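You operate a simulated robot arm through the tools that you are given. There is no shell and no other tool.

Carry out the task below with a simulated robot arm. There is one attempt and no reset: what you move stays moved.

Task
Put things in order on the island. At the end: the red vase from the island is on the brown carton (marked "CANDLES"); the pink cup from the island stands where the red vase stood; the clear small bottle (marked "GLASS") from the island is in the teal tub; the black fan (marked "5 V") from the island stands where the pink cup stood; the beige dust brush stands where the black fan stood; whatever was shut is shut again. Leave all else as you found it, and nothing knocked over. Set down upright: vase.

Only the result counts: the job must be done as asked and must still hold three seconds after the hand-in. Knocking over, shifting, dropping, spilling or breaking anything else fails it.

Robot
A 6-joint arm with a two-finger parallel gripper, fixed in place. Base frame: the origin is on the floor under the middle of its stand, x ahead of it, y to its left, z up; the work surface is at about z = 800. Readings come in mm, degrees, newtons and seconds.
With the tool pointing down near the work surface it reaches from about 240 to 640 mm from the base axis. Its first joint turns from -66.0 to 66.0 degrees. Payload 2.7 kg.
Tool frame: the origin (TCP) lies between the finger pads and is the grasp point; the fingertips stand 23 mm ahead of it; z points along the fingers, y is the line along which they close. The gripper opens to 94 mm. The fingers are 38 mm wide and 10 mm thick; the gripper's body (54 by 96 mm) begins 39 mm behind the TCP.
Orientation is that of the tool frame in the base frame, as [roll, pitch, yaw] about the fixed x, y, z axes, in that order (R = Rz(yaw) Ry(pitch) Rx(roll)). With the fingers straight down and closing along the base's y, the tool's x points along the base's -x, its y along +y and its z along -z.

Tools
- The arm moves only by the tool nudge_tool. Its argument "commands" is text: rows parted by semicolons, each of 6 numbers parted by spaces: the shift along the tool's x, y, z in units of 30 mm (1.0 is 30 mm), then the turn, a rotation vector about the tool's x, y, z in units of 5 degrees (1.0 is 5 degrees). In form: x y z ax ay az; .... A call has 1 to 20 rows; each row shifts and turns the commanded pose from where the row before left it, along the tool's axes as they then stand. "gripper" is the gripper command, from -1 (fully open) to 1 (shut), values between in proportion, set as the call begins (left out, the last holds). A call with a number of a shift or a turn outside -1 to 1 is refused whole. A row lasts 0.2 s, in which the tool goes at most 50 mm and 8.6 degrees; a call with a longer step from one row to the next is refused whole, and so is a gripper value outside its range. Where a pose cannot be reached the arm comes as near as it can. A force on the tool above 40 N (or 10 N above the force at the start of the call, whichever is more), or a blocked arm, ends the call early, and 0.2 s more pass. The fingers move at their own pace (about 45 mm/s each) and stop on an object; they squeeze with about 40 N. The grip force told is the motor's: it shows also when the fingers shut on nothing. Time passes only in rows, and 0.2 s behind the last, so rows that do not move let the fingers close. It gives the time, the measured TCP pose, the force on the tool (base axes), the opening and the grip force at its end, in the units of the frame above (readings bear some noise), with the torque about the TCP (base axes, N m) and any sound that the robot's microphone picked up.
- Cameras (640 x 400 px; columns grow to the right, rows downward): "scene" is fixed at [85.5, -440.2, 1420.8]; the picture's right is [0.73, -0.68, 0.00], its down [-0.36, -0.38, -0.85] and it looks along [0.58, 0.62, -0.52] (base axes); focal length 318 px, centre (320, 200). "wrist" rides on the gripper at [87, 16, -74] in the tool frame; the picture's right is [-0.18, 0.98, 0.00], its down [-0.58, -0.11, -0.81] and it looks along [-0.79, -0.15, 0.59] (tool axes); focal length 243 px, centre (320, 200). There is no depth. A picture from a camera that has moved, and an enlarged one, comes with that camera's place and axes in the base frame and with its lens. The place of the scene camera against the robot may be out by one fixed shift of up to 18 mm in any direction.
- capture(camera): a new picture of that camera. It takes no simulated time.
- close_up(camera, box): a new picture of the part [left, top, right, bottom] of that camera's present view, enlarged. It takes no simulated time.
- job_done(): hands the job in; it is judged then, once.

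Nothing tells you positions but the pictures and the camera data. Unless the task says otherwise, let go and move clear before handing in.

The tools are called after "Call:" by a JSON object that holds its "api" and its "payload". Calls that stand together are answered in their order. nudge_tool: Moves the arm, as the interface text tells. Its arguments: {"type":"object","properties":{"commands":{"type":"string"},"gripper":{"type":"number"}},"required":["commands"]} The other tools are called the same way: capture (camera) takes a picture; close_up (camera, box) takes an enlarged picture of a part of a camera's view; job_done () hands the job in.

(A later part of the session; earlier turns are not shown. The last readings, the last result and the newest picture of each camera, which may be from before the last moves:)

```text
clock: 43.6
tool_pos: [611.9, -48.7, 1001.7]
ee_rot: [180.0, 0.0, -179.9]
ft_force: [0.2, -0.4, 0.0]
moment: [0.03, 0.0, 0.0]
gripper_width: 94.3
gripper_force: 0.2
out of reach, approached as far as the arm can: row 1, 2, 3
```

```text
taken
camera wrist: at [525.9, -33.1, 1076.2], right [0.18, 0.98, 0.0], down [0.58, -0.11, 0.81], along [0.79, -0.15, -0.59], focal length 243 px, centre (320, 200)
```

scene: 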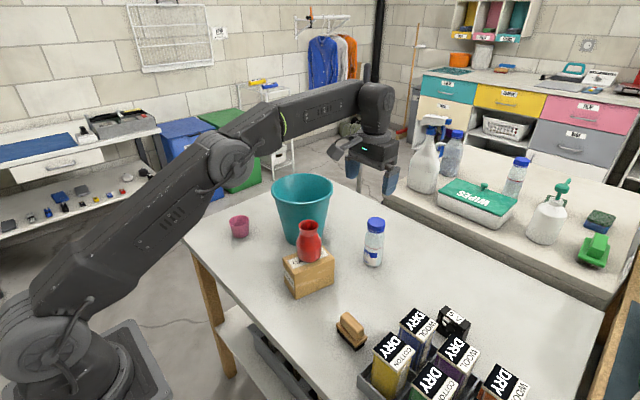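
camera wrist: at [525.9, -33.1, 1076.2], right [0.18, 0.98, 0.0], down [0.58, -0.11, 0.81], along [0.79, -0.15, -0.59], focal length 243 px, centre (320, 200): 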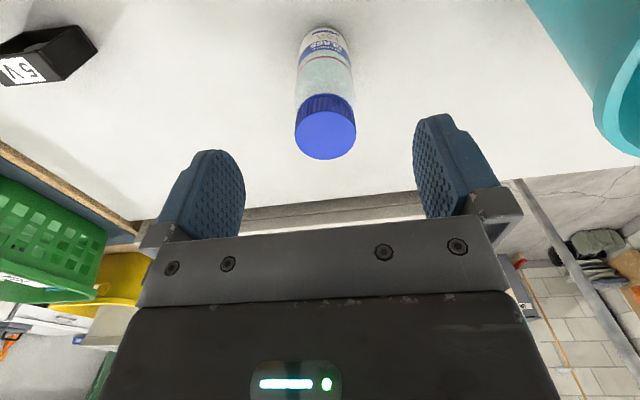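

At z≈1077 the arm tops out around r=614, but lower down it should reach about 640. I'll descend first and then move outward, gripping the cap slightly off-centre.

Call:
{"api": "nudge_tool", "payload": {"commands": "0 -0.03 0.6 0 0 0;0 0 0.6 0 0 0;-0.38 0 0 0 0 0;-0.38 0 0 0 0 0;0 0 0 0 0 0"}}

Call:
{"api": "capture", "payload": {"camera": "wrist"}}

```text
clock: 44.8
tool_pos: [634.0, -49.7, 965.6]
ee_rot: [179.9, 0.0, -179.9]
ft_force: [0.3, 0.5, -0.8]
moment: [0.04, -0.03, 0.0]
gripper_width: 94.2
gripper_force: 0.0
```

```text
taken
camera wrist: at [548.2, -33.9, 1040.1], right [0.18, 0.98, 0.0], down [0.58, -0.11, 0.81], along [0.79, -0.15, -0.59], focal length 243 px, centre (320, 200)
```

wrist: 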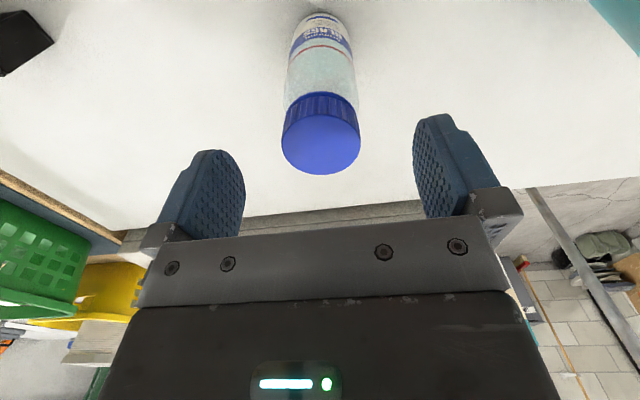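

Reachable: the TCP is at (634, -50) and the cap is straddled. I'll lower to z≈931 and close on the cap.

Call:
{"api": "nudge_tool", "payload": {"commands": "0 0 0.5 0 0 0;0 0 0.4 0 0 0;-0.05 0 0.23 0 0 0;0 0 0 0 0 0"}}

Call:
{"api": "nudge_tool", "payload": {"commands": "0 0 0 0 0 0;0 0 0 0 0 0;0 0 0 0 0 0;0 0 0 0 0 0;0 0 0 0 0 0", "gripper": 1}}

Call:
{"api": "capture", "payload": {"camera": "wrist"}}

Call:
{"api": "close_up", "payload": {"camera": "scene", "box": [330, 180, 430, 280]}}

```text
clock: 45.8
tool_pos: [635.8, -50.4, 932.6]
ee_rot: [-180.0, 0.0, 179.9]
ft_force: [0.2, -0.6, -0.3]
moment: [-0.01, 0.01, -0.03]
gripper_width: 94.3
gripper_force: 0.1
```

```text
clock: 47.0
tool_pos: [636.3, -49.7, 931.8]
ee_rot: [-180.0, 0.0, -179.9]
ft_force: [-0.2, 0.6, -0.4]
moment: [0.03, 0.01, 0.02]
gripper_width: 43.8
gripper_force: 39.8
```

```text
taken
camera wrist: at [549.5, -34.4, 1006.3], right [0.18, 0.98, 0.0], down [0.58, -0.11, 0.81], along [0.79, -0.15, -0.59], focal length 243 px, centre (320, 200)
```

wrist: 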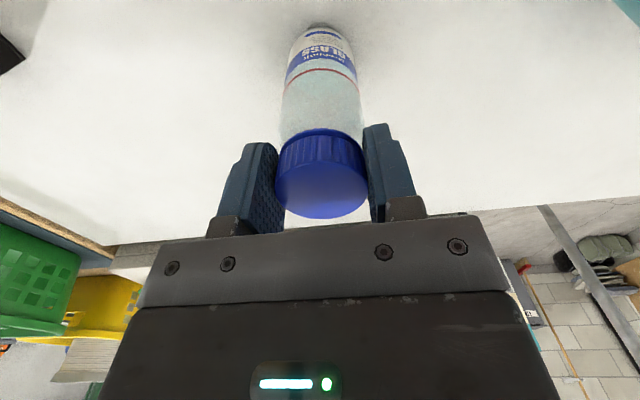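

```text
4.00 times, centred on (380, 230) of scene
camera zoom: at [85.5, -440.2, 1420.8], right [0.73, -0.68, 0.0], down [-0.36, -0.38, -0.85], along [0.58, 0.62, -0.52], focal length 1273 px, centre (80, 80)
```

zoom: 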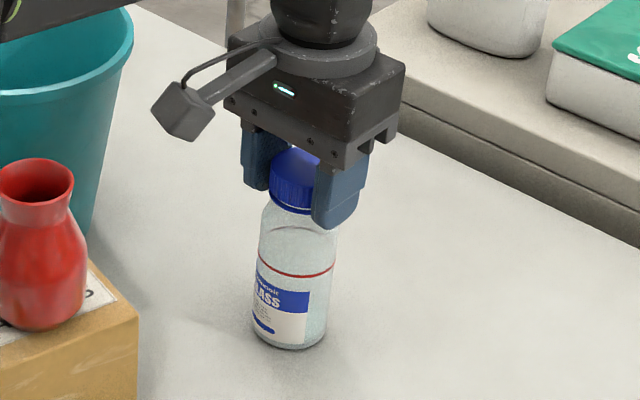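

The cap is gripped at 43.8 mm. I'll lift while retracting, up to z≈1145 so the bottle's base clears the tub rim.

Call:
{"api": "nudge_tool", "payload": {"commands": "0 0 -0.2 0 0 0;0 0 -0.5 0 0 0;0.35 0.1 -0.8 0 0 0;0.35 0.1 -0.8 0 0 0;0.35 0.1 -0.8 0 0 0;0.35 0.1 -0.8 0 0 0;0.35 0.1 -0.8 0 0 0;0.35 0.1 -0.8 0 0 0;0.35 0.1 -0.8 0 0 0;0.1 0.1 -0.8 0 0 0;0 0 0 0 0 0"}}

Call:
{"api": "capture", "payload": {"camera": "wrist"}}

Call:
{"api": "capture", "payload": {"camera": "scene"}}

```text
clock: 49.4
tool_pos: [561.3, -26.4, 1144.0]
ee_rot: [179.9, 0.0, -180.0]
ft_force: [-0.8, 0.6, -1.4]
moment: [0.0, -0.01, 0.01]
gripper_width: 43.5
gripper_force: 39.8
```

```text
taken
camera wrist: at [474.5, -10.3, 1218.4], right [0.18, 0.98, 0.0], down [0.58, -0.11, 0.81], along [0.79, -0.15, -0.59], focal length 243 px, centre (320, 200)
```

wrist: 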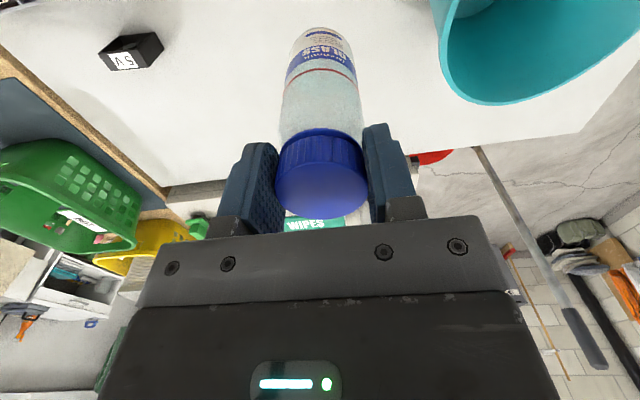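

```text
taken
```

scene: 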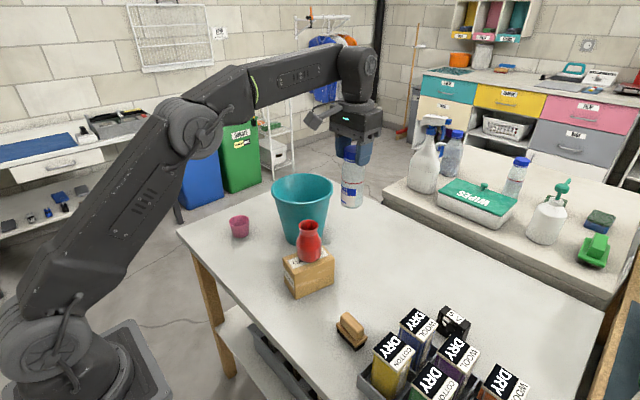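

Bottle held. I'll move behind the tub's position and measure its rim accurately before lowering in.

Call:
{"api": "nudge_tool", "payload": {"commands": "0.338 0.945 0 0 0 0;0.338 0.945 0 0 0 0;0.338 0.945 0 0 0 0;0.338 0.945 0 0 0 0;0.338 0.945 0 0 0 0;0.338 0.945 0 0 0 0;0.338 0.945 0 0 0 0;0 0 0 0 0 0"}}

Call:
{"api": "capture", "payload": {"camera": "wrist"}}

Call:
{"api": "close_up", "payload": {"camera": "scene", "box": [220, 100, 400, 260]}}

```text
clock: 51.2
tool_pos: [489.1, 171.5, 1145.4]
ee_rot: [180.0, 0.0, 180.0]
ft_force: [0.1, 0.5, -1.5]
moment: [-0.03, 0.01, -0.02]
gripper_width: 43.3
gripper_force: 39.8
```

```text
taken
camera wrist: at [402.3, 187.7, 1219.5], right [0.18, 0.98, 0.0], down [0.58, -0.11, 0.81], along [0.79, -0.15, -0.59], focal length 243 px, centre (320, 200)
```

wrist: 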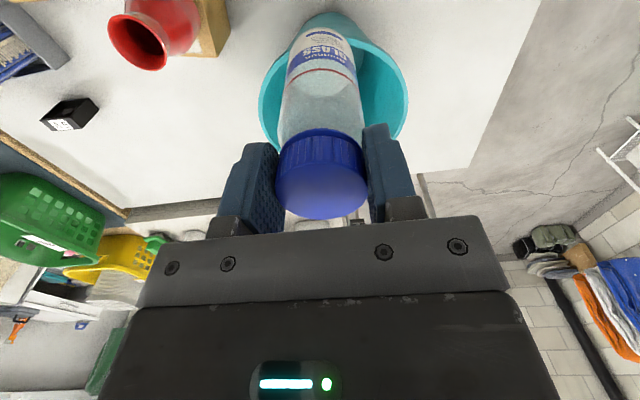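

```text
2.50 times, centred on (310, 180) of scene
camera zoom: at [85.5, -440.2, 1420.8], right [0.73, -0.68, 0.0], down [-0.36, -0.38, -0.85], along [0.58, 0.62, -0.52], focal length 796 px, centre (345, 250)
```

zoom: 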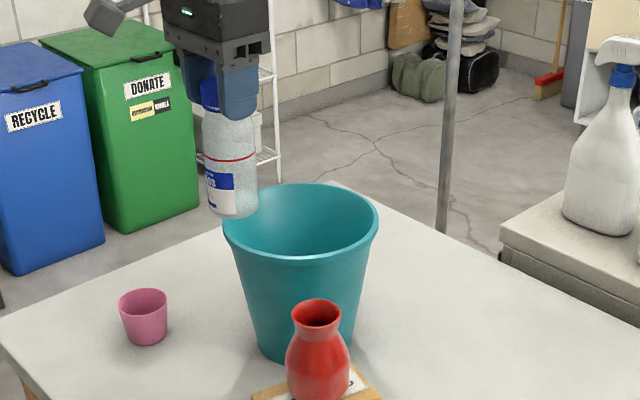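

Call:
{"api": "close_up", "payload": {"camera": "wrist", "box": [240, 0, 430, 160]}}

```text
2.50 times, centred on (335, 80) of wrist
camera zoom: at [402.3, 187.7, 1219.5], right [0.18, 0.98, 0.0], down [0.58, -0.11, 0.81], along [0.79, -0.15, -0.59], focal length 606 px, centre (282, 500)
```

zoom: 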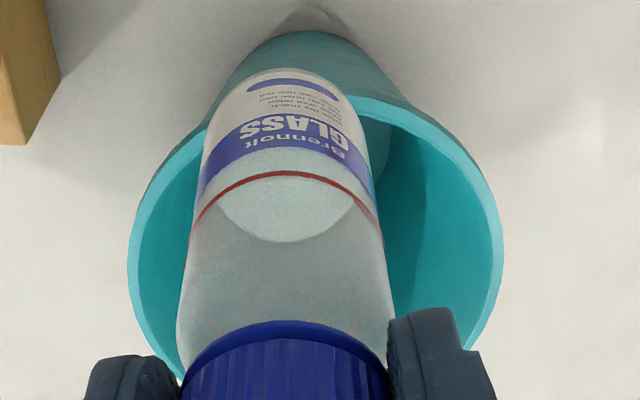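

Accounting for perspective, the tub centre works out at about (568, 171), with rim radius ≈83 at z≈984. I'll move the bottle over that and lower into the tub.

Call:
{"api": "nudge_tool", "payload": {"commands": "0 0 0.3 0 0 0;-0.82 0 0 0 0 0;-0.82 0 0 0 0 0;-0.82 0 0 0 0 0;0 0 0 0 0 0"}}

Call:
{"api": "capture", "payload": {"camera": "wrist"}}

Call:
{"api": "close_up", "payload": {"camera": "scene", "box": [220, 100, 400, 260]}}

```text
clock: 52.4
tool_pos: [560.7, 169.8, 1136.0]
ee_rot: [179.9, -0.1, -180.0]
ft_force: [0.2, -0.2, -1.2]
moment: [-0.01, 0.04, 0.03]
gripper_width: 43.3
gripper_force: 40.1
```

```text
taken
camera wrist: at [475.2, 185.7, 1209.9], right [0.18, 0.98, 0.0], down [0.58, -0.11, 0.81], along [0.79, -0.15, -0.59], focal length 243 px, centre (320, 200)
```

wrist: 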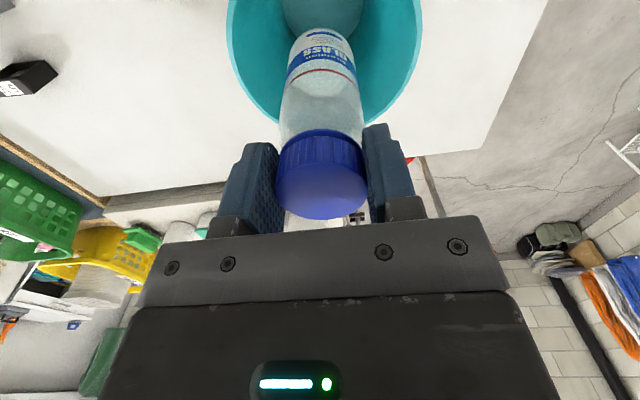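

```text
2.50 times, centred on (310, 180) of scene
camera zoom: at [85.5, -440.2, 1420.8], right [0.73, -0.68, 0.0], down [-0.36, -0.38, -0.85], along [0.58, 0.62, -0.52], focal length 796 px, centre (345, 250)
```

zoom: 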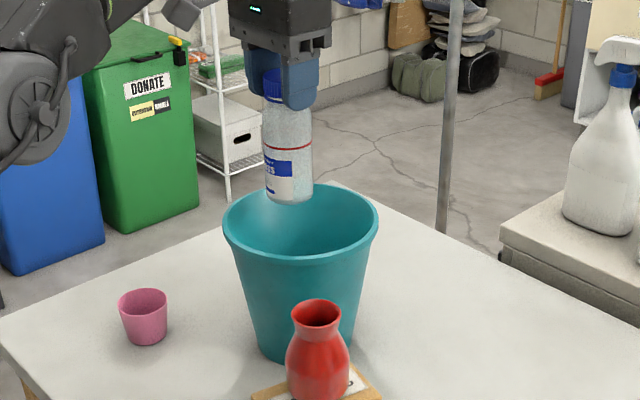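

Combining the wrist and scene views with a rim height of 970, everything agrees: tub centre ≈ (580, 170), rim radius ≈87, base radius ≈57. I'll shift the bottle 10 mm outward while lowering into the tub.

Call:
{"api": "nudge_tool", "payload": {"commands": "0 0 0.7 0 0 0;-0.35 0.0 0.1 0 0 0;0 0 0.8 0 0 0;0 0 0.8 0 0 0;0 0 0.8 0 0 0;0 0 0 0 0 0"}}

Call:
{"api": "capture", "payload": {"camera": "wrist"}}

Call:
{"api": "close_up", "payload": {"camera": "scene", "box": [220, 100, 400, 260]}}

```text
clock: 53.8
tool_pos: [571.9, 172.7, 1040.3]
ee_rot: [180.0, -0.1, 180.0]
ft_force: [0.1, 0.2, -0.8]
moment: [0.0, 0.01, 0.02]
gripper_width: 43.2
gripper_force: 39.8
```

```text
taken
camera wrist: at [485.0, 187.8, 1114.4], right [0.18, 0.98, 0.0], down [0.58, -0.11, 0.81], along [0.79, -0.15, -0.59], focal length 243 px, centre (320, 200)
```

wrist: 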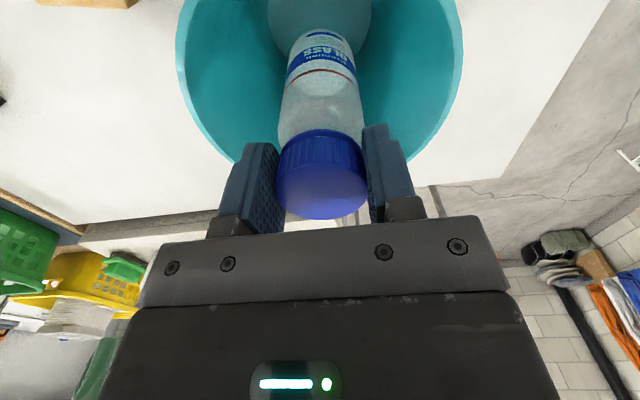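

```text
2.50 times, centred on (310, 180) of scene
camera zoom: at [85.5, -440.2, 1420.8], right [0.73, -0.68, 0.0], down [-0.36, -0.38, -0.85], along [0.58, 0.62, -0.52], focal length 796 px, centre (345, 250)
```

zoom: 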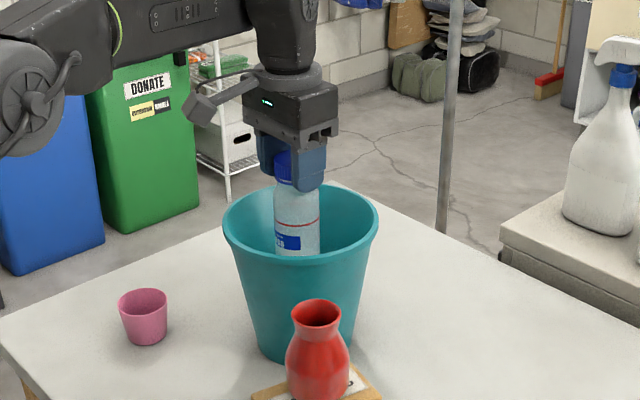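

The bottle is centred inside the tub. Continuing down, then creeping to the floor of the tub.

Call:
{"api": "nudge_tool", "payload": {"commands": "0 -0.03 0.8 0 0 0;0 0 0.8 0 0 0;0 0 0.7 0 0 0;0 0 0.6 0 0 0;0 0 0 0 0 0"}}

Call:
{"api": "nudge_tool", "payload": {"commands": "0 0 0.15 0 0 0;0 0 0 0 0 0"}}

Call:
{"api": "capture", "payload": {"camera": "wrist"}}

Call:
{"api": "close_up", "payload": {"camera": "scene", "box": [220, 100, 400, 260]}}

```text
clock: 55.0
tool_pos: [572.8, 170.5, 953.6]
ee_rot: [-179.9, -0.1, 180.0]
ft_force: [0.1, -0.2, -2.2]
moment: [0.02, 0.02, 0.0]
gripper_width: 43.0
gripper_force: 39.7
```

```text
clock: 55.6
tool_pos: [572.2, 170.7, 949.2]
ee_rot: [180.0, 0.0, -180.0]
ft_force: [-0.5, -0.1, -1.6]
moment: [-0.02, 0.04, -0.01]
gripper_width: 43.0
gripper_force: 39.4
```

```text
taken
camera wrist: at [486.4, 186.4, 1023.2], right [0.18, 0.98, 0.0], down [0.58, -0.11, 0.81], along [0.79, -0.15, -0.59], focal length 243 px, centre (320, 200)
```

wrist: 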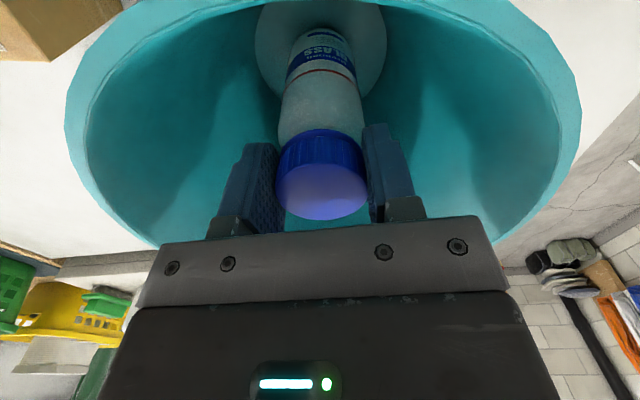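

```text
2.50 times, centred on (310, 180) of scene
camera zoom: at [85.5, -440.2, 1420.8], right [0.73, -0.68, 0.0], down [-0.36, -0.38, -0.85], along [0.58, 0.62, -0.52], focal length 796 px, centre (345, 250)
```

zoom: 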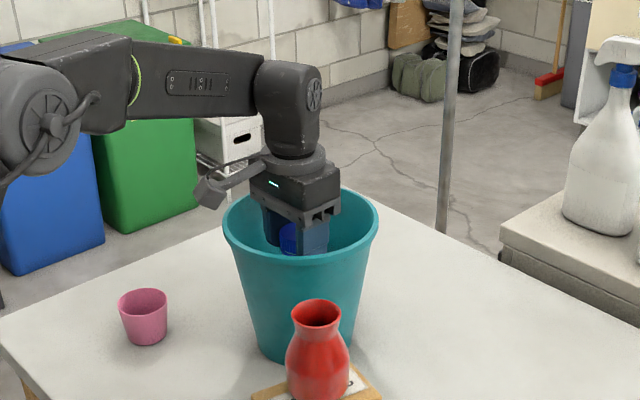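

Call:
{"api": "nudge_tool", "payload": {"commands": "0 0 0.15 0 0 0;0 0 0.1 0 0 0;0 0 0 0 0 0"}}

Call:
{"api": "nudge_tool", "payload": {"commands": "0 0 0.06 0 0 0;0 0 0 0 0 0"}}

Call:
{"api": "nudge_tool", "payload": {"commands": "0 0 0.05 0 0 0;0 0 0 0 0 0"}}

```text
clock: 56.4
tool_pos: [573.3, 171.1, 941.0]
ee_rot: [180.0, 0.0, -179.9]
ft_force: [0.0, 1.2, -1.2]
moment: [-0.05, 0.02, 0.02]
gripper_width: 43.3
gripper_force: 40.4
```

```text
clock: 57.0
tool_pos: [573.6, 170.6, 939.5]
ee_rot: [179.9, 0.0, -180.0]
ft_force: [0.6, -0.7, -2.0]
moment: [0.0, 0.02, 0.0]
gripper_width: 43.0
gripper_force: 39.5
```

```text
clock: 57.6
tool_pos: [573.7, 171.5, 938.0]
ee_rot: [-179.9, 0.0, -180.0]
ft_force: [0.3, -0.8, -0.7]
moment: [-0.02, 0.01, 0.0]
gripper_width: 43.1
gripper_force: 40.3
```

Call:
{"api": "nudge_tool", "payload": {"commands": "0 0 0.05 0 0 0;0 0 0 0 0 0"}}

Call:
{"api": "nudge_tool", "payload": {"commands": "0 0 0.04 0 0 0;0 0 0 0 0 0"}}

Call:
{"api": "nudge_tool", "payload": {"commands": "0 0 0.03 0 0 0;0 0 0 0 0 0"}}

```text
clock: 58.2
tool_pos: [572.6, 171.0, 936.6]
ee_rot: [180.0, 0.0, -180.0]
ft_force: [-0.4, -0.3, -0.6]
moment: [0.03, -0.01, 0.01]
gripper_width: 43.1
gripper_force: 40.1
```

```text
clock: 58.8
tool_pos: [573.2, 170.1, 936.9]
ee_rot: [180.0, 0.0, 179.9]
ft_force: [-0.2, -0.1, 0.5]
moment: [0.04, 0.0, 0.0]
gripper_width: 43.1
gripper_force: 40.3
```

```text
clock: 59.4
tool_pos: [573.1, 170.4, 935.4]
ee_rot: [-180.0, 0.1, -179.9]
ft_force: [-0.1, 0.0, 5.1]
moment: [0.03, -0.01, 0.03]
gripper_width: 42.9
gripper_force: 40.6
```

Contact (5 N): the bottle is standing on the tub floor. Opening partly and rising straight up.

Call:
{"api": "nudge_tool", "payload": {"commands": "0 0 0 0 0 0;0 0 0 0 0 0;0 0 0 0 0 0;0 0 0 0 0 0", "gripper": -0.35}}

Call:
{"api": "nudge_tool", "payload": {"commands": "0 0 -0.2 0 0 0;0 0 -0.5 0 0 0;0 0 -0.8 0 0 0;0 0 -1 0 0 0;0 0 -1 0 0 0;0 0 -1 0 0 0;0.2 0 -0.5 0 0 0;0 0 0 0 0 0"}}

Call:
{"api": "capture", "payload": {"camera": "wrist"}}

Call:
{"api": "capture", "payload": {"camera": "scene"}}

```text
clock: 60.4
tool_pos: [572.6, 170.5, 934.8]
ee_rot: [-180.0, 0.0, 180.0]
ft_force: [0.7, 0.2, 0.1]
moment: [0.01, 0.01, -0.03]
gripper_width: 63.4
gripper_force: 0.1
```

```text
clock: 62.2
tool_pos: [566.8, 171.0, 1083.2]
ee_rot: [-180.0, 0.1, 180.0]
ft_force: [-0.9, -0.3, -0.1]
moment: [0.0, -0.01, 0.01]
gripper_width: 63.6
gripper_force: 0.1
```

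```text
taken
camera wrist: at [480.6, 187.0, 1157.7], right [0.18, 0.98, 0.0], down [0.58, -0.11, 0.81], along [0.79, -0.15, -0.59], focal length 243 px, centre (320, 200)
```

wrist: 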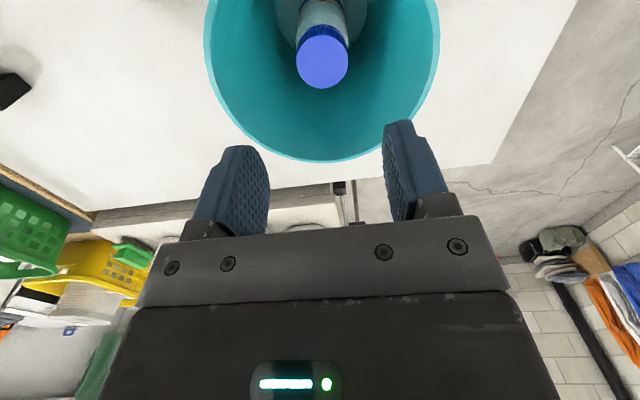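

```text
taken
```

scene: 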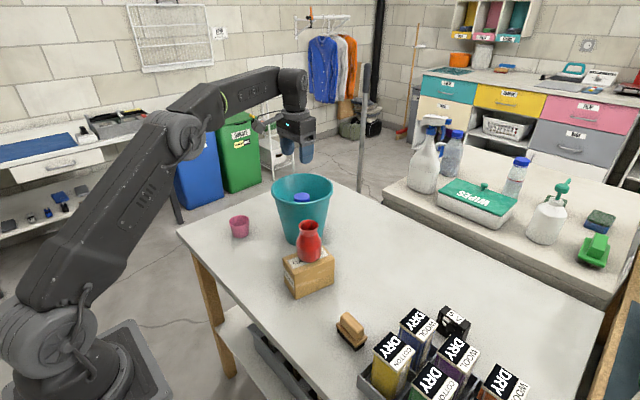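

The bottle stands in the tub. Next I'll measure the brush and the crate of boxes near the fan.

Call:
{"api": "nudge_tool", "payload": {"commands": "0.463 -0.947 0 0 0 0;0.463 -0.947 0 0 0 0;0.463 -0.947 0 0 0 0;0.463 -0.947 0 0 0 0;0.463 -0.947 0 0 0 0;0.463 -0.947 0 0 0 0;0.463 -0.947 0 0 0 0;0.463 -0.947 0 0 0 0;0.463 -0.947 0 0 0 0;0.463 -0.947 0.3 0 0 0;0.463 -0.947 0.5 0 0 0;0.463 -0.947 0.6 0 0 0;0 0 0 0 0 0", "gripper": -1}}

Call:
{"api": "capture", "payload": {"camera": "wrist"}}

Call:
{"api": "close_up", "payload": {"camera": "wrist", "box": [240, 0, 400, 120]}}

Call:
{"api": "close_up", "payload": {"camera": "wrist", "box": [0, 0, 250, 180]}}

```text
clock: 65.0
tool_pos: [400.9, -171.2, 1040.2]
ee_rot: [-180.0, -0.1, -179.8]
ft_force: [0.2, 0.9, -0.1]
moment: [-0.01, 0.03, -0.01]
gripper_width: 94.1
gripper_force: 0.1
```

```text
taken
camera wrist: at [314.9, -155.2, 1115.1], right [0.18, 0.98, 0.0], down [0.58, -0.11, 0.81], along [0.79, -0.15, -0.59], focal length 243 px, centre (320, 200)
```

wrist: 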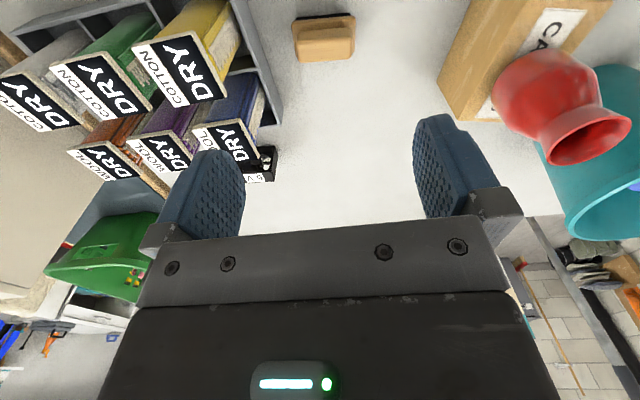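

```text
3.33 times, centred on (320, 60) of wrist
camera zoom: at [314.9, -155.2, 1115.1], right [0.18, 0.98, 0.0], down [0.58, -0.11, 0.81], along [0.79, -0.15, -0.59], focal length 809 px, centre (320, 667)
```

zoom: 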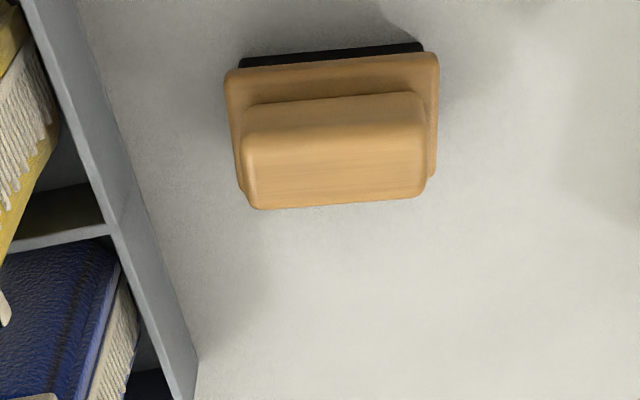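

```text
2.22 times, centred on (125, 90) of wrist
camera zoom: at [314.9, -155.2, 1115.1], right [0.18, 0.98, 0.0], down [0.58, -0.11, 0.81], along [0.79, -0.15, -0.59], focal length 539 px, centre (753, 444)
```

zoom: 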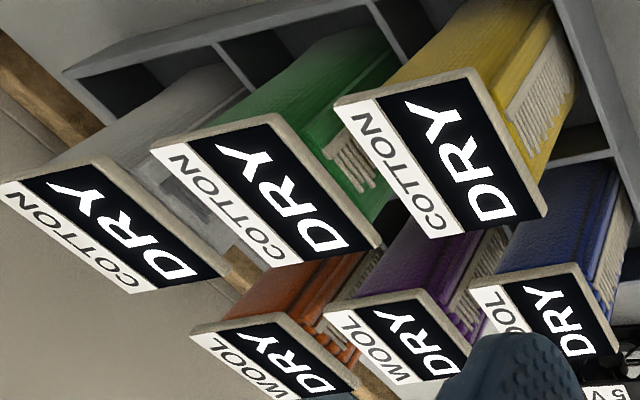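

The brush is about 66×38 mm, centred near (423, -170), with its long axis along y. For the fan the camera stalk would foul the DRY boxes, so I'll rise and test whether the wrist can turn 180° to put the camera on the far side.

Call:
{"api": "nudge_tool", "payload": {"commands": "-0.5 0.5 -0.8 0 0 0;-0.5 0.5 -0.8 0 0 0;-0.5 0.5 -0.8 0 0 0;0 0 0 0 0 1;0 0 0 0 0 1;0 0 0 0 0 1;0 0 0 0 0 1;0 0 0 0 0 1;0 0 0 0 0 1;0 0 0 0 0 1;0 0 0 0 0 1;0 0 0 0 0 1;0 0 0 0 0 0"}}

Call:
{"api": "capture", "payload": {"camera": "wrist"}}

Call:
{"api": "capture", "payload": {"camera": "scene"}}

```text
clock: 67.8
tool_pos: [444.6, -125.4, 1113.8]
ee_rot: [179.9, -0.1, 135.0]
ft_force: [-0.5, 0.0, 0.1]
moment: [0.03, 0.02, -0.03]
gripper_width: 94.1
gripper_force: 0.1
```

```text
taken
camera wrist: at [396.0, -53.1, 1188.3], right [0.83, 0.56, 0.0], down [0.33, -0.49, 0.81], along [0.46, -0.67, -0.59], focal length 243 px, centre (320, 200)
```

wrist: 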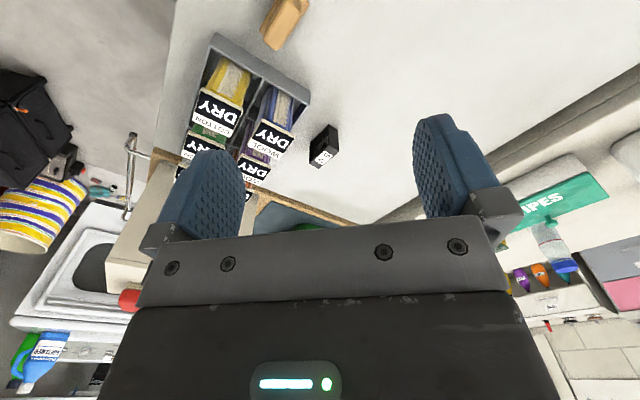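

```text
taken
```

scene: 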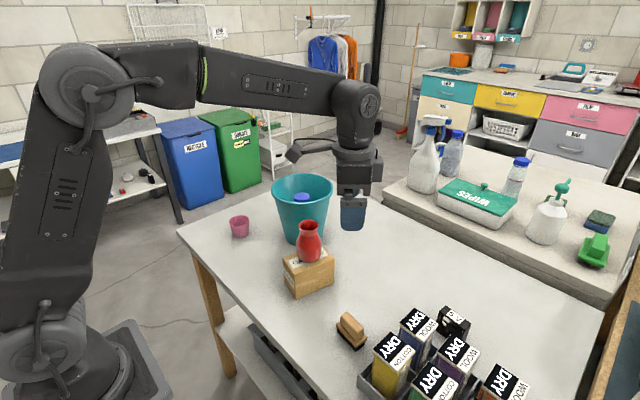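

The turn works so far, and this yaw gives a useful view of the fan and crate. Zooming in before continuing the turn.

Call:
{"api": "close_up", "payload": {"camera": "wrist", "box": [180, 20, 360, 200]}}

Call:
{"api": "close_up", "payload": {"camera": "wrist", "box": [250, 0, 350, 60]}}

Call:
{"api": "nudge_tool", "payload": {"commands": "0 0 0 0 0 1;0 0 0 0 0 1;0 0 0 0 0 1;0 0 0 0 0 1;0 0 0 0 0 1;0 0 0 0 0 1;0 0 0 0 0 1;0 0 0 0 0 1;0 0 0 0 0 1;0 0 0 0 0 0"}}

Call:
{"api": "capture", "payload": {"camera": "wrist"}}

```text
2.22 times, centred on (270, 110) of wrist
camera zoom: at [396.0, -53.1, 1188.3], right [0.83, 0.56, 0.0], down [0.33, -0.49, 0.81], along [0.46, -0.67, -0.59], focal length 539 px, centre (431, 400)
```

zoom: 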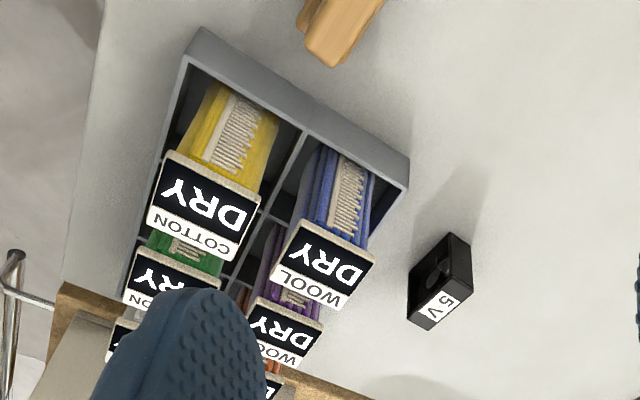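

```text
6.40 times, centred on (300, 30) of wrist
camera zoom: at [396.0, -53.1, 1188.3], right [0.83, 0.56, 0.0], down [0.33, -0.49, 0.81], along [0.46, -0.67, -0.59], focal length 1553 px, centre (448, 1288)
```

zoom: 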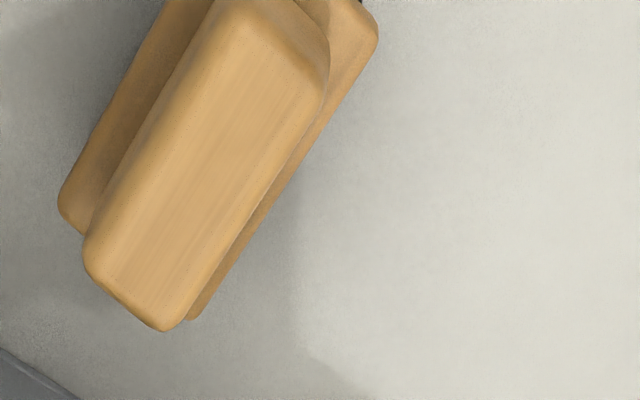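

```text
clock: 70.0
tool_pos: [444.9, -125.4, 1114.9]
ee_rot: [-180.0, 0.0, 90.0]
ft_force: [-0.1, -0.3, -0.3]
moment: [0.0, -0.01, -0.01]
gripper_width: 94.1
gripper_force: 0.1
```

```text
taken
camera wrist: at [462.3, -39.1, 1188.5], right [0.98, -0.18, 0.0], down [-0.11, -0.58, 0.81], along [-0.15, -0.79, -0.59], focal length 243 px, centre (320, 200)
```

wrist: 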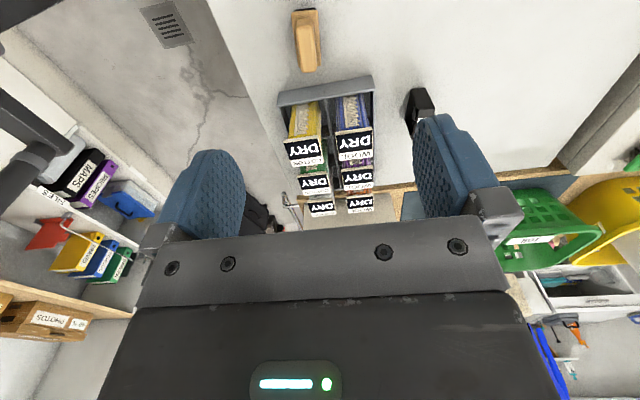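

Yaw 90° reached. This end-on view of the crate shows the gap between the boxes and the fan; zooming, then continuing the turn.

Call:
{"api": "close_up", "payload": {"camera": "wrist", "box": [260, 60, 460, 220]}}

Call:
{"api": "close_up", "payload": {"camera": "wrist", "box": [270, 0, 350, 80]}}

Call:
{"api": "nudge_tool", "payload": {"commands": "0 0 0 0 0 1;0 0 0 0 0 1;0 0 0 0 0 1;0 0 0 0 0 1;0 0 0 0 0 1;0 0 0 0 0 1;0 0 0 0 0 1;0 0 0 0 0 1;0 0 0 0 0 1;0 0 0 0 0 0"}}

Call:
{"api": "capture", "payload": {"camera": "scene"}}

```text
2.50 times, centred on (360, 140) of wrist
camera zoom: at [462.3, -39.1, 1188.5], right [0.98, -0.18, 0.0], down [-0.11, -0.58, 0.81], along [-0.15, -0.79, -0.59], focal length 606 px, centre (220, 350)
```

zoom: 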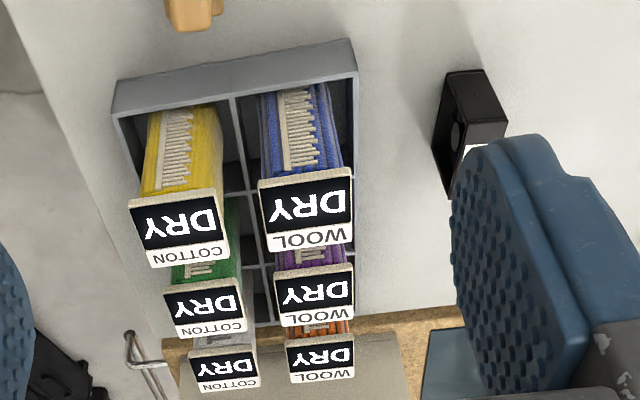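

```text
5.00 times, centred on (310, 40) of wrist
camera zoom: at [462.3, -39.1, 1188.5], right [0.98, -0.18, 0.0], down [-0.11, -0.58, 0.81], along [-0.15, -0.79, -0.59], focal length 1213 px, centre (370, 1000)
```

zoom: 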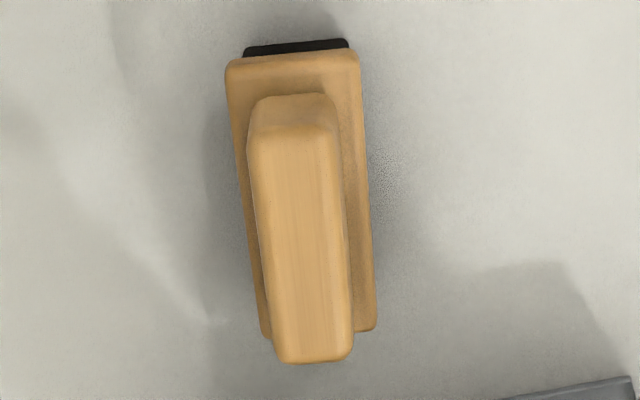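

```text
clock: 72.2
tool_pos: [446.1, -125.8, 1114.4]
ee_rot: [-180.0, 0.0, 45.1]
ft_force: [-0.8, -0.2, -0.2]
moment: [0.0, 0.03, 0.03]
gripper_width: 93.9
gripper_force: 0.0
```

```text
taken
```

scene: 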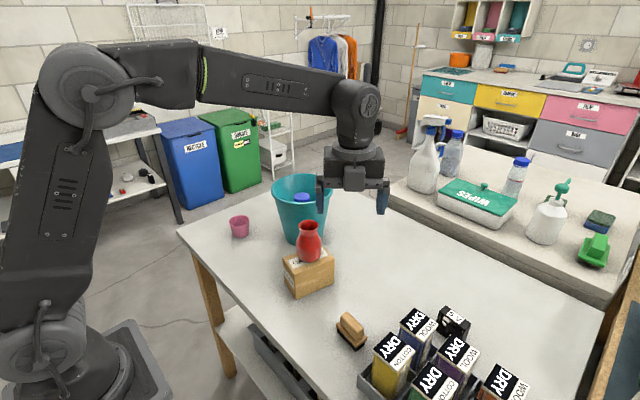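

The rotation is unobstructed so far. From the new views the fan is confirmed at (581, -311.5), rotated about 5.5°, and the brush at (420, -171), rotated about 6°, with its handle top at z≈854. I'll finish the turn to match the fan's angle.

Call:
{"api": "nudge_tool", "payload": {"commands": "0 0 0 0 0 1;0 0 0 0 0 1;0 0 0 0 0 1;0 0 0 0 0 1;0 0 0 0 0 1;0 0 0 0 0 1;0 0 0 0 0 1;0 0 0 0 0 1;0 0 0 0 0 1;0 0 0 0 0 1;0 0 0 0 0 0.1;0 0 0 0 0 0"}}

Call:
{"api": "capture", "payload": {"camera": "wrist"}}

Call:
{"api": "capture", "payload": {"camera": "scene"}}

```text
clock: 74.8
tool_pos: [441.2, -141.0, 1114.5]
ee_rot: [-179.7, -0.1, -4.4]
ft_force: [-0.3, -0.1, -0.8]
moment: [0.0, 0.01, 0.0]
gripper_width: 93.9
gripper_force: 0.1
out of reach, approached as far as the arm can: row 10
```

```text
taken
camera wrist: at [526.9, -165.1, 1188.3], right [-0.26, -0.97, -0.01], down [-0.57, 0.15, 0.81], along [-0.78, 0.21, -0.59], focal length 243 px, centre (320, 200)
```

wrist: 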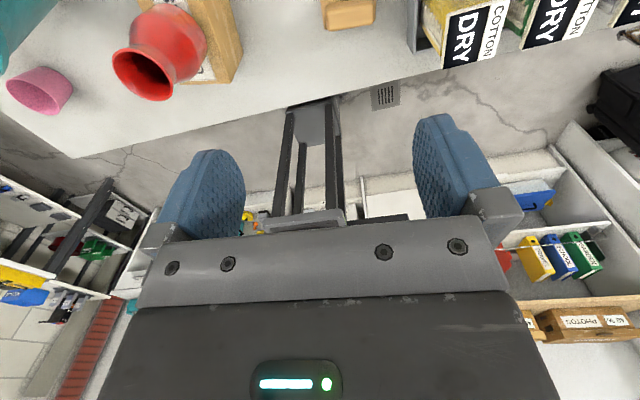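

```text
taken
```

scene: 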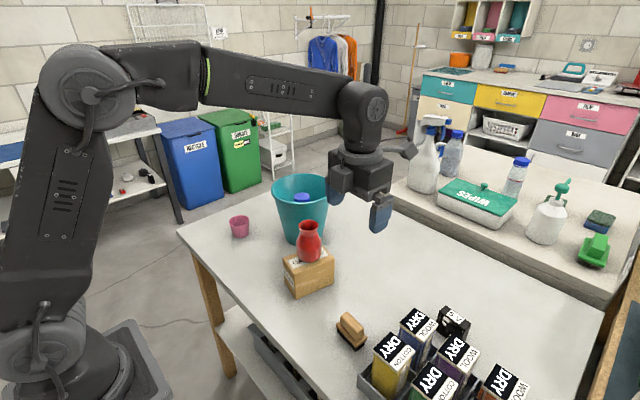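

The turn hits a joint limit right at yaw ≈ -4.4°, but further toward the fan (larger negative azimuth) there's more room. I'll move toward the fan, then tilt outward 15° for reach.

Call:
{"api": "nudge_tool", "payload": {"commands": "0.592 0.818 0.36 0 0 0;0.592 0.818 0.36 0 0 0;0.592 0.818 0.36 0 0 0;0.592 0.818 0.36 0 0 0;0.592 0.818 0.36 0 0 0;0 0 0 0 0 0;0 0 0 0 1 0;0 0 0 0 1 0;0 0 0 0 1 0;0 0 0 0 0 0"}}

Call:
{"api": "capture", "payload": {"camera": "wrist"}}

Call:
{"api": "capture", "payload": {"camera": "scene"}}

```text
clock: 77.0
tool_pos: [519.4, -272.3, 1060.1]
ee_rot: [-180.0, -15.1, -5.5]
ft_force: [-0.2, -0.5, 0.7]
moment: [-0.02, -0.02, 0.02]
gripper_width: 94.3
gripper_force: 0.0
```

```text
taken
camera wrist: at [581.4, -294.7, 1154.7], right [-0.27, -0.96, -0.05], down [-0.76, 0.18, 0.63], along [-0.59, 0.21, -0.78], focal length 243 px, centre (320, 200)
```

wrist: 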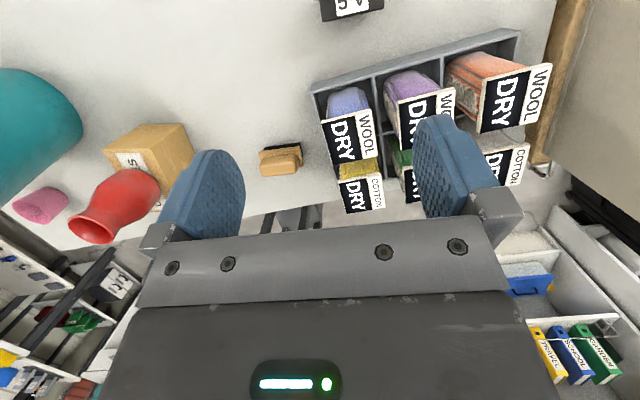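

```text
taken
```

scene: 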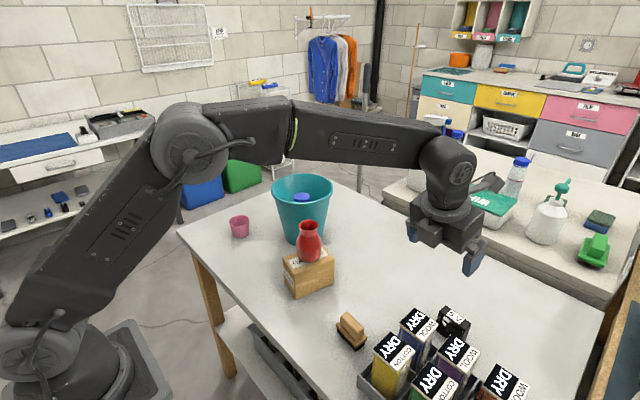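

Pose reached: yaw -5.5°, tilted 15° outward. Now moving to about 100 mm above the fan.

Call:
{"api": "nudge_tool", "payload": {"commands": "0.308 0.276 0.945 0 0 0;0.308 0.276 0.945 0 0 0;0.308 0.276 0.945 0 0 0;0.308 0.276 0.945 0 0 0;0 0 0 0 0 0"}}

Call:
{"api": "capture", "payload": {"camera": "wrist"}}

Call:
{"api": "close_up", "payload": {"camera": "scene", "box": [370, 200, 570, 370]}}

```text
clock: 78.2
tool_pos: [582.6, -311.6, 961.4]
ee_rot: [-179.9, -14.9, -5.5]
ft_force: [0.4, 0.0, -0.6]
moment: [0.01, 0.0, -0.01]
gripper_width: 94.1
gripper_force: 0.1
```

```text
taken
camera wrist: at [644.6, -333.0, 1055.5], right [-0.27, -0.96, -0.05], down [-0.76, 0.18, 0.63], along [-0.6, 0.21, -0.78], focal length 243 px, centre (320, 200)
```

wrist: 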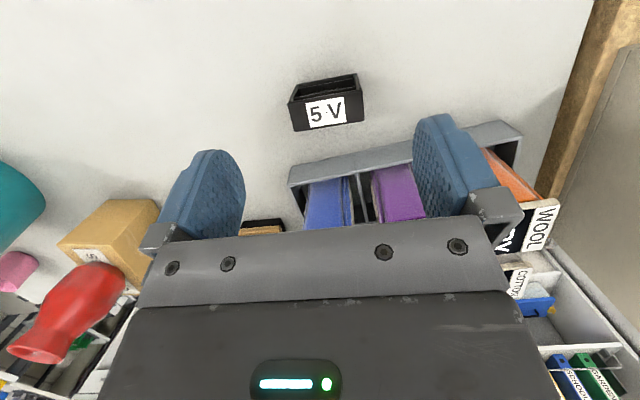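

```text
2.35 times, centred on (470, 285) of scene
camera zoom: at [85.5, -440.2, 1420.8], right [0.73, -0.68, 0.0], down [-0.36, -0.38, -0.85], along [0.58, 0.62, -0.52], focal length 749 px, centre (-33, 0)
```

zoom: 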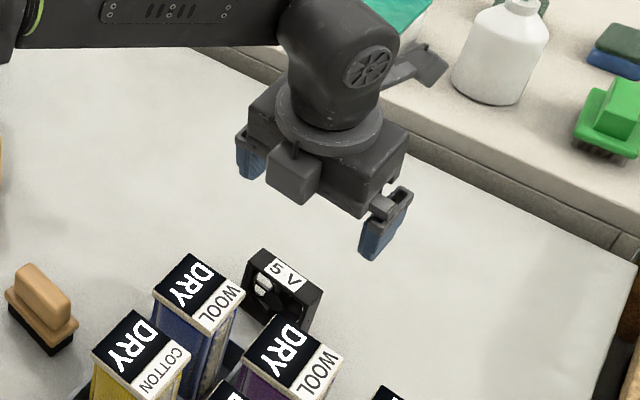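

The arm reaches. A block on the gripper's robot-facing side needs checking against the DRY boxes, so I'll zoom in on it and on the fan.

Call:
{"api": "close_up", "payload": {"camera": "scene", "box": [430, 210, 530, 290]}}

Call:
{"api": "close_up", "payload": {"camera": "wrist", "box": [260, 50, 400, 150]}}

Call:
{"api": "close_up", "payload": {"camera": "scene", "box": [400, 280, 500, 360]}}

```text
5.00 times, centred on (480, 250) of scene
camera zoom: at [85.5, -440.2, 1420.8], right [0.73, -0.68, 0.0], down [-0.36, -0.38, -0.85], along [0.58, 0.62, -0.52], focal length 1591 px, centre (-480, -50)
```

zoom: 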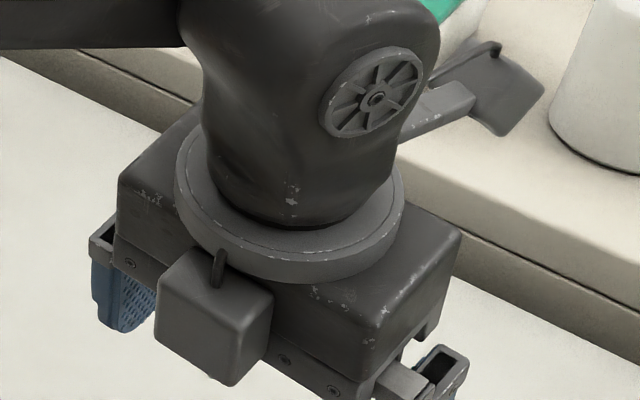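

```text
4.00 times, centred on (330, 100) of wrist
camera zoom: at [644.6, -333.0, 1055.5], right [-0.27, -0.96, -0.05], down [-0.76, 0.18, 0.63], along [-0.6, 0.21, -0.78], focal length 970 px, centre (280, 600)
```

zoom: 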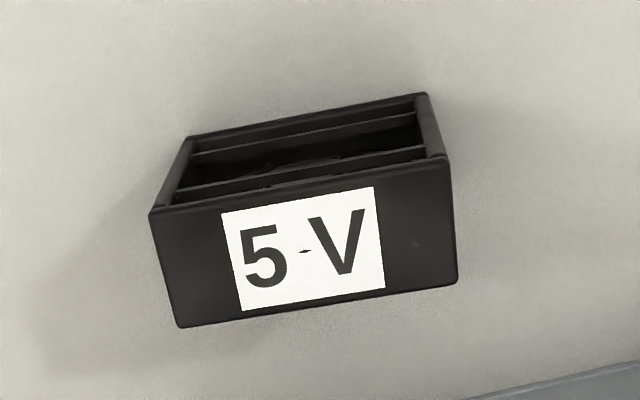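

```text
5.00 times, centred on (450, 320) of scene
camera zoom: at [85.5, -440.2, 1420.8], right [0.73, -0.68, 0.0], down [-0.36, -0.38, -0.85], along [0.58, 0.62, -0.52], focal length 1591 px, centre (-330, -400)
```

zoom: 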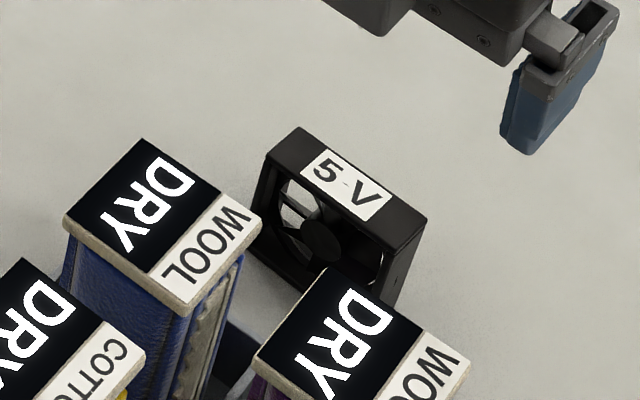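

The protruding block extends only about 48 mm from the axis, leaving roughly 15–20 mm to the DRY boxes. I'll reduce the tilt to 10° for more room and descend to just above the fan.

Call:
{"api": "nudge_tool", "payload": {"commands": "0 0 0 0 -0.5 0;0 0 0 0 -0.5 0;-0.137 0 0.777 0 0 0;-0.137 0 0.777 0 0 0;-0.137 0 0.777 0 0 0;0 0 0 0 0 0"}}

Call:
{"api": "capture", "payload": {"camera": "wrist"}}

Call:
{"api": "close_up", "payload": {"camera": "scene", "box": [370, 220, 530, 360]}}

```text
clock: 79.6
tool_pos: [581.7, -311.6, 888.2]
ee_rot: [-180.0, -10.0, -5.5]
ft_force: [0.2, 0.5, 0.2]
moment: [0.02, 0.0, -0.03]
gripper_width: 94.1
gripper_force: 0.1
```

```text
taken
camera wrist: at [652.1, -335.1, 976.4], right [-0.27, -0.96, -0.03], down [-0.7, 0.18, 0.69], along [-0.66, 0.21, -0.72], focal length 243 px, centre (320, 200)
```

wrist: 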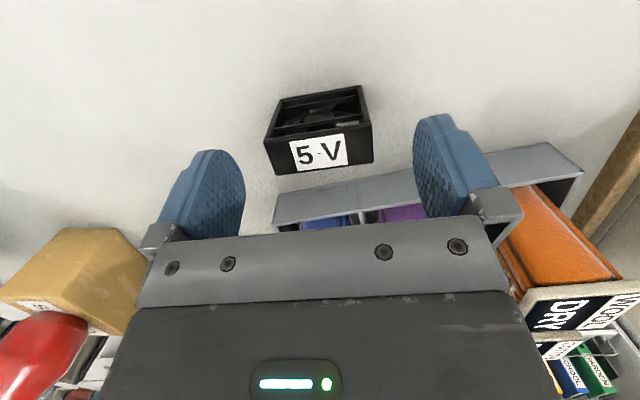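

```text
2.86 times, centred on (450, 290) of scene
camera zoom: at [85.5, -440.2, 1420.8], right [0.73, -0.68, 0.0], down [-0.36, -0.38, -0.85], along [0.58, 0.62, -0.52], focal length 909 px, centre (-51, -57)
```

zoom: 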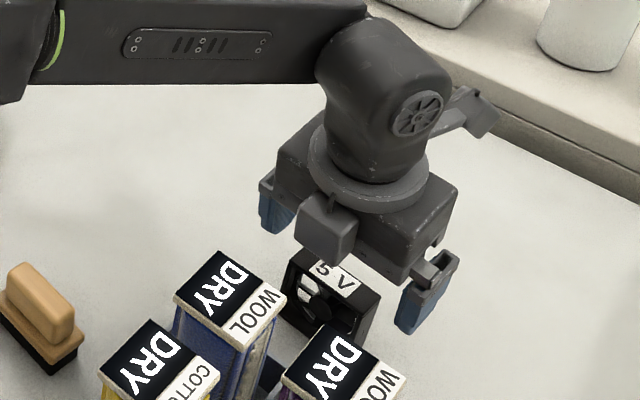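

Fan is centred between the fingers. Descending to TCP z≈840 and closing.

Call:
{"api": "nudge_tool", "payload": {"commands": "-0.07 0 0.53 0 0 0;-0.07 0 0.53 0 0 0;-0.07 0 0.52 0 0 0;0 0 0 0 0 0"}}

Call:
{"api": "capture", "payload": {"camera": "wrist"}}

Call:
{"api": "close_up", "payload": {"camera": "scene", "box": [370, 220, 530, 360]}}

```text
clock: 80.6
tool_pos: [583.6, -312.9, 841.7]
ee_rot: [-180.0, -10.0, -5.5]
ft_force: [0.0, -0.3, -0.8]
moment: [-0.01, 0.0, 0.02]
gripper_width: 93.9
gripper_force: 0.1
```

```text
taken
camera wrist: at [653.5, -336.8, 929.0], right [-0.27, -0.96, -0.03], down [-0.7, 0.18, 0.69], along [-0.66, 0.21, -0.72], focal length 243 px, centre (320, 200)
```

wrist: 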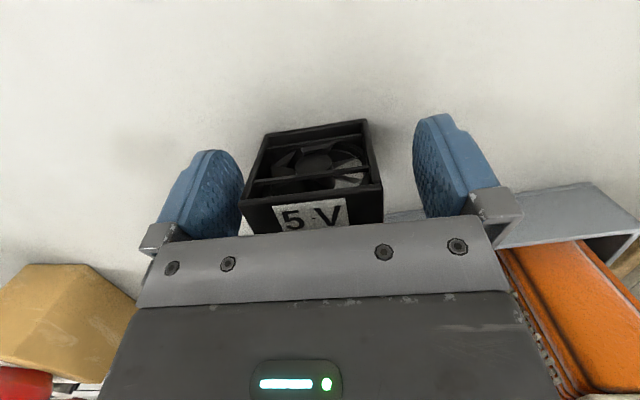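

```text
2.86 times, centred on (450, 290) of scene
camera zoom: at [85.5, -440.2, 1420.8], right [0.73, -0.68, 0.0], down [-0.36, -0.38, -0.85], along [0.58, 0.62, -0.52], focal length 909 px, centre (-51, -57)
```

zoom: 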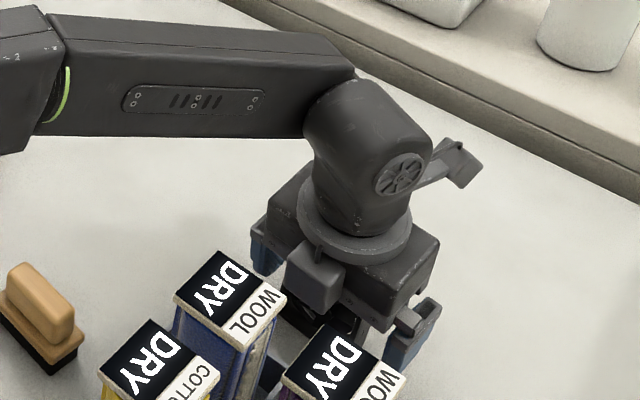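

The fan sits about 3 mm toward +y of the finger centre; I'll correct that and close.

Call:
{"api": "nudge_tool", "payload": {"commands": "0 -0.1 0 0 0 0;0 0 0 0 0 0"}}

Call:
{"api": "nudge_tool", "payload": {"commands": "0 0 0 0 0 0;0 0 0 0 0 0;0 0 0 0 0 0;0 0 0 0 0 0;0 0 0 0 0 0", "gripper": 1}}

Call:
{"api": "capture", "payload": {"camera": "wrist"}}

```text
clock: 81.2
tool_pos: [583.2, -308.8, 842.7]
ee_rot: [-180.0, -10.0, -5.4]
ft_force: [-0.2, -0.5, 0.7]
moment: [-0.04, 0.0, 0.01]
gripper_width: 93.9
gripper_force: 0.0
```

```text
clock: 82.4
tool_pos: [583.8, -308.6, 841.3]
ee_rot: [179.9, -9.9, -5.5]
ft_force: [0.5, 0.1, 0.9]
moment: [-0.07, 0.02, 0.0]
gripper_width: 59.6
gripper_force: 40.3
```

```text
taken
camera wrist: at [654.1, -333.1, 929.6], right [-0.27, -0.96, -0.03], down [-0.7, 0.18, 0.69], along [-0.66, 0.21, -0.72], focal length 243 px, centre (320, 200)
```

wrist: 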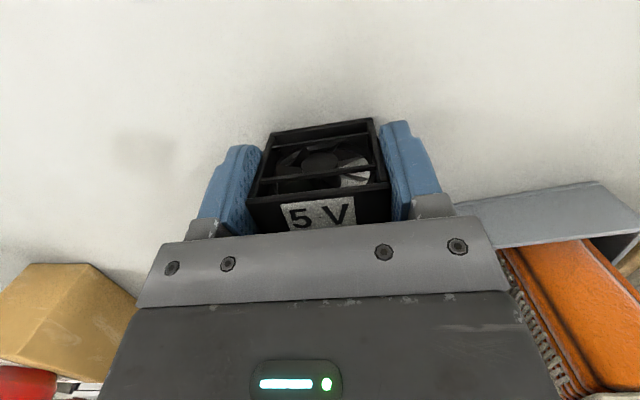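

The fan is gripped at 59.6 mm. Its spot is recorded as (580.4, -310.7). Lifting straight up.

Call:
{"api": "nudge_tool", "payload": {"commands": "0.035 0 -0.2 0 0 0;0.07 0 -0.4 0 0 0;0.172 0 -0.975 0 0 0;0.172 0 -0.975 0 0 0;0.172 0 -0.975 0 0 0;0.065 0 -0.365 0 0 0;0 0 0 0 0 0"}}

Call:
{"api": "capture", "payload": {"camera": "wrist"}}

Call:
{"api": "capture", "payload": {"camera": "scene"}}

```text
clock: 84.0
tool_pos: [584.6, -308.1, 958.5]
ee_rot: [179.9, -10.1, -5.5]
ft_force: [0.3, -0.2, -1.0]
moment: [0.0, 0.01, 0.02]
gripper_width: 59.5
gripper_force: 40.2
```

```text
taken
camera wrist: at [654.6, -332.0, 1046.7], right [-0.27, -0.96, -0.03], down [-0.7, 0.18, 0.69], along [-0.66, 0.21, -0.72], focal length 243 px, centre (320, 200)
```

wrist: 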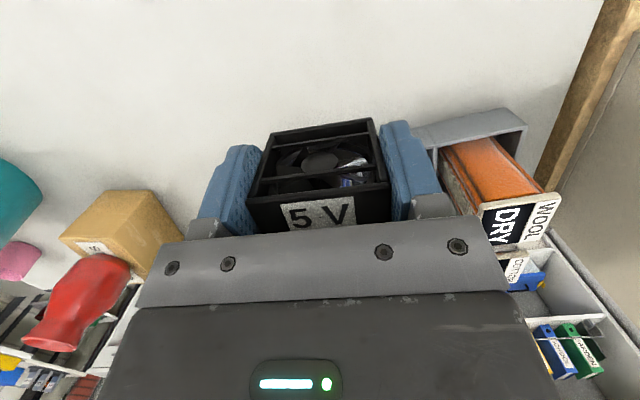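

```text
taken
```

scene: 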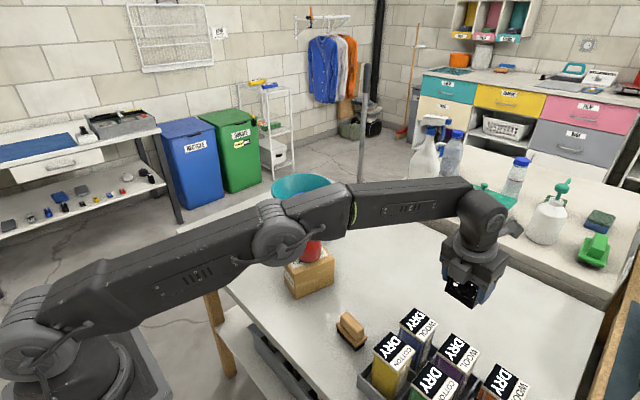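

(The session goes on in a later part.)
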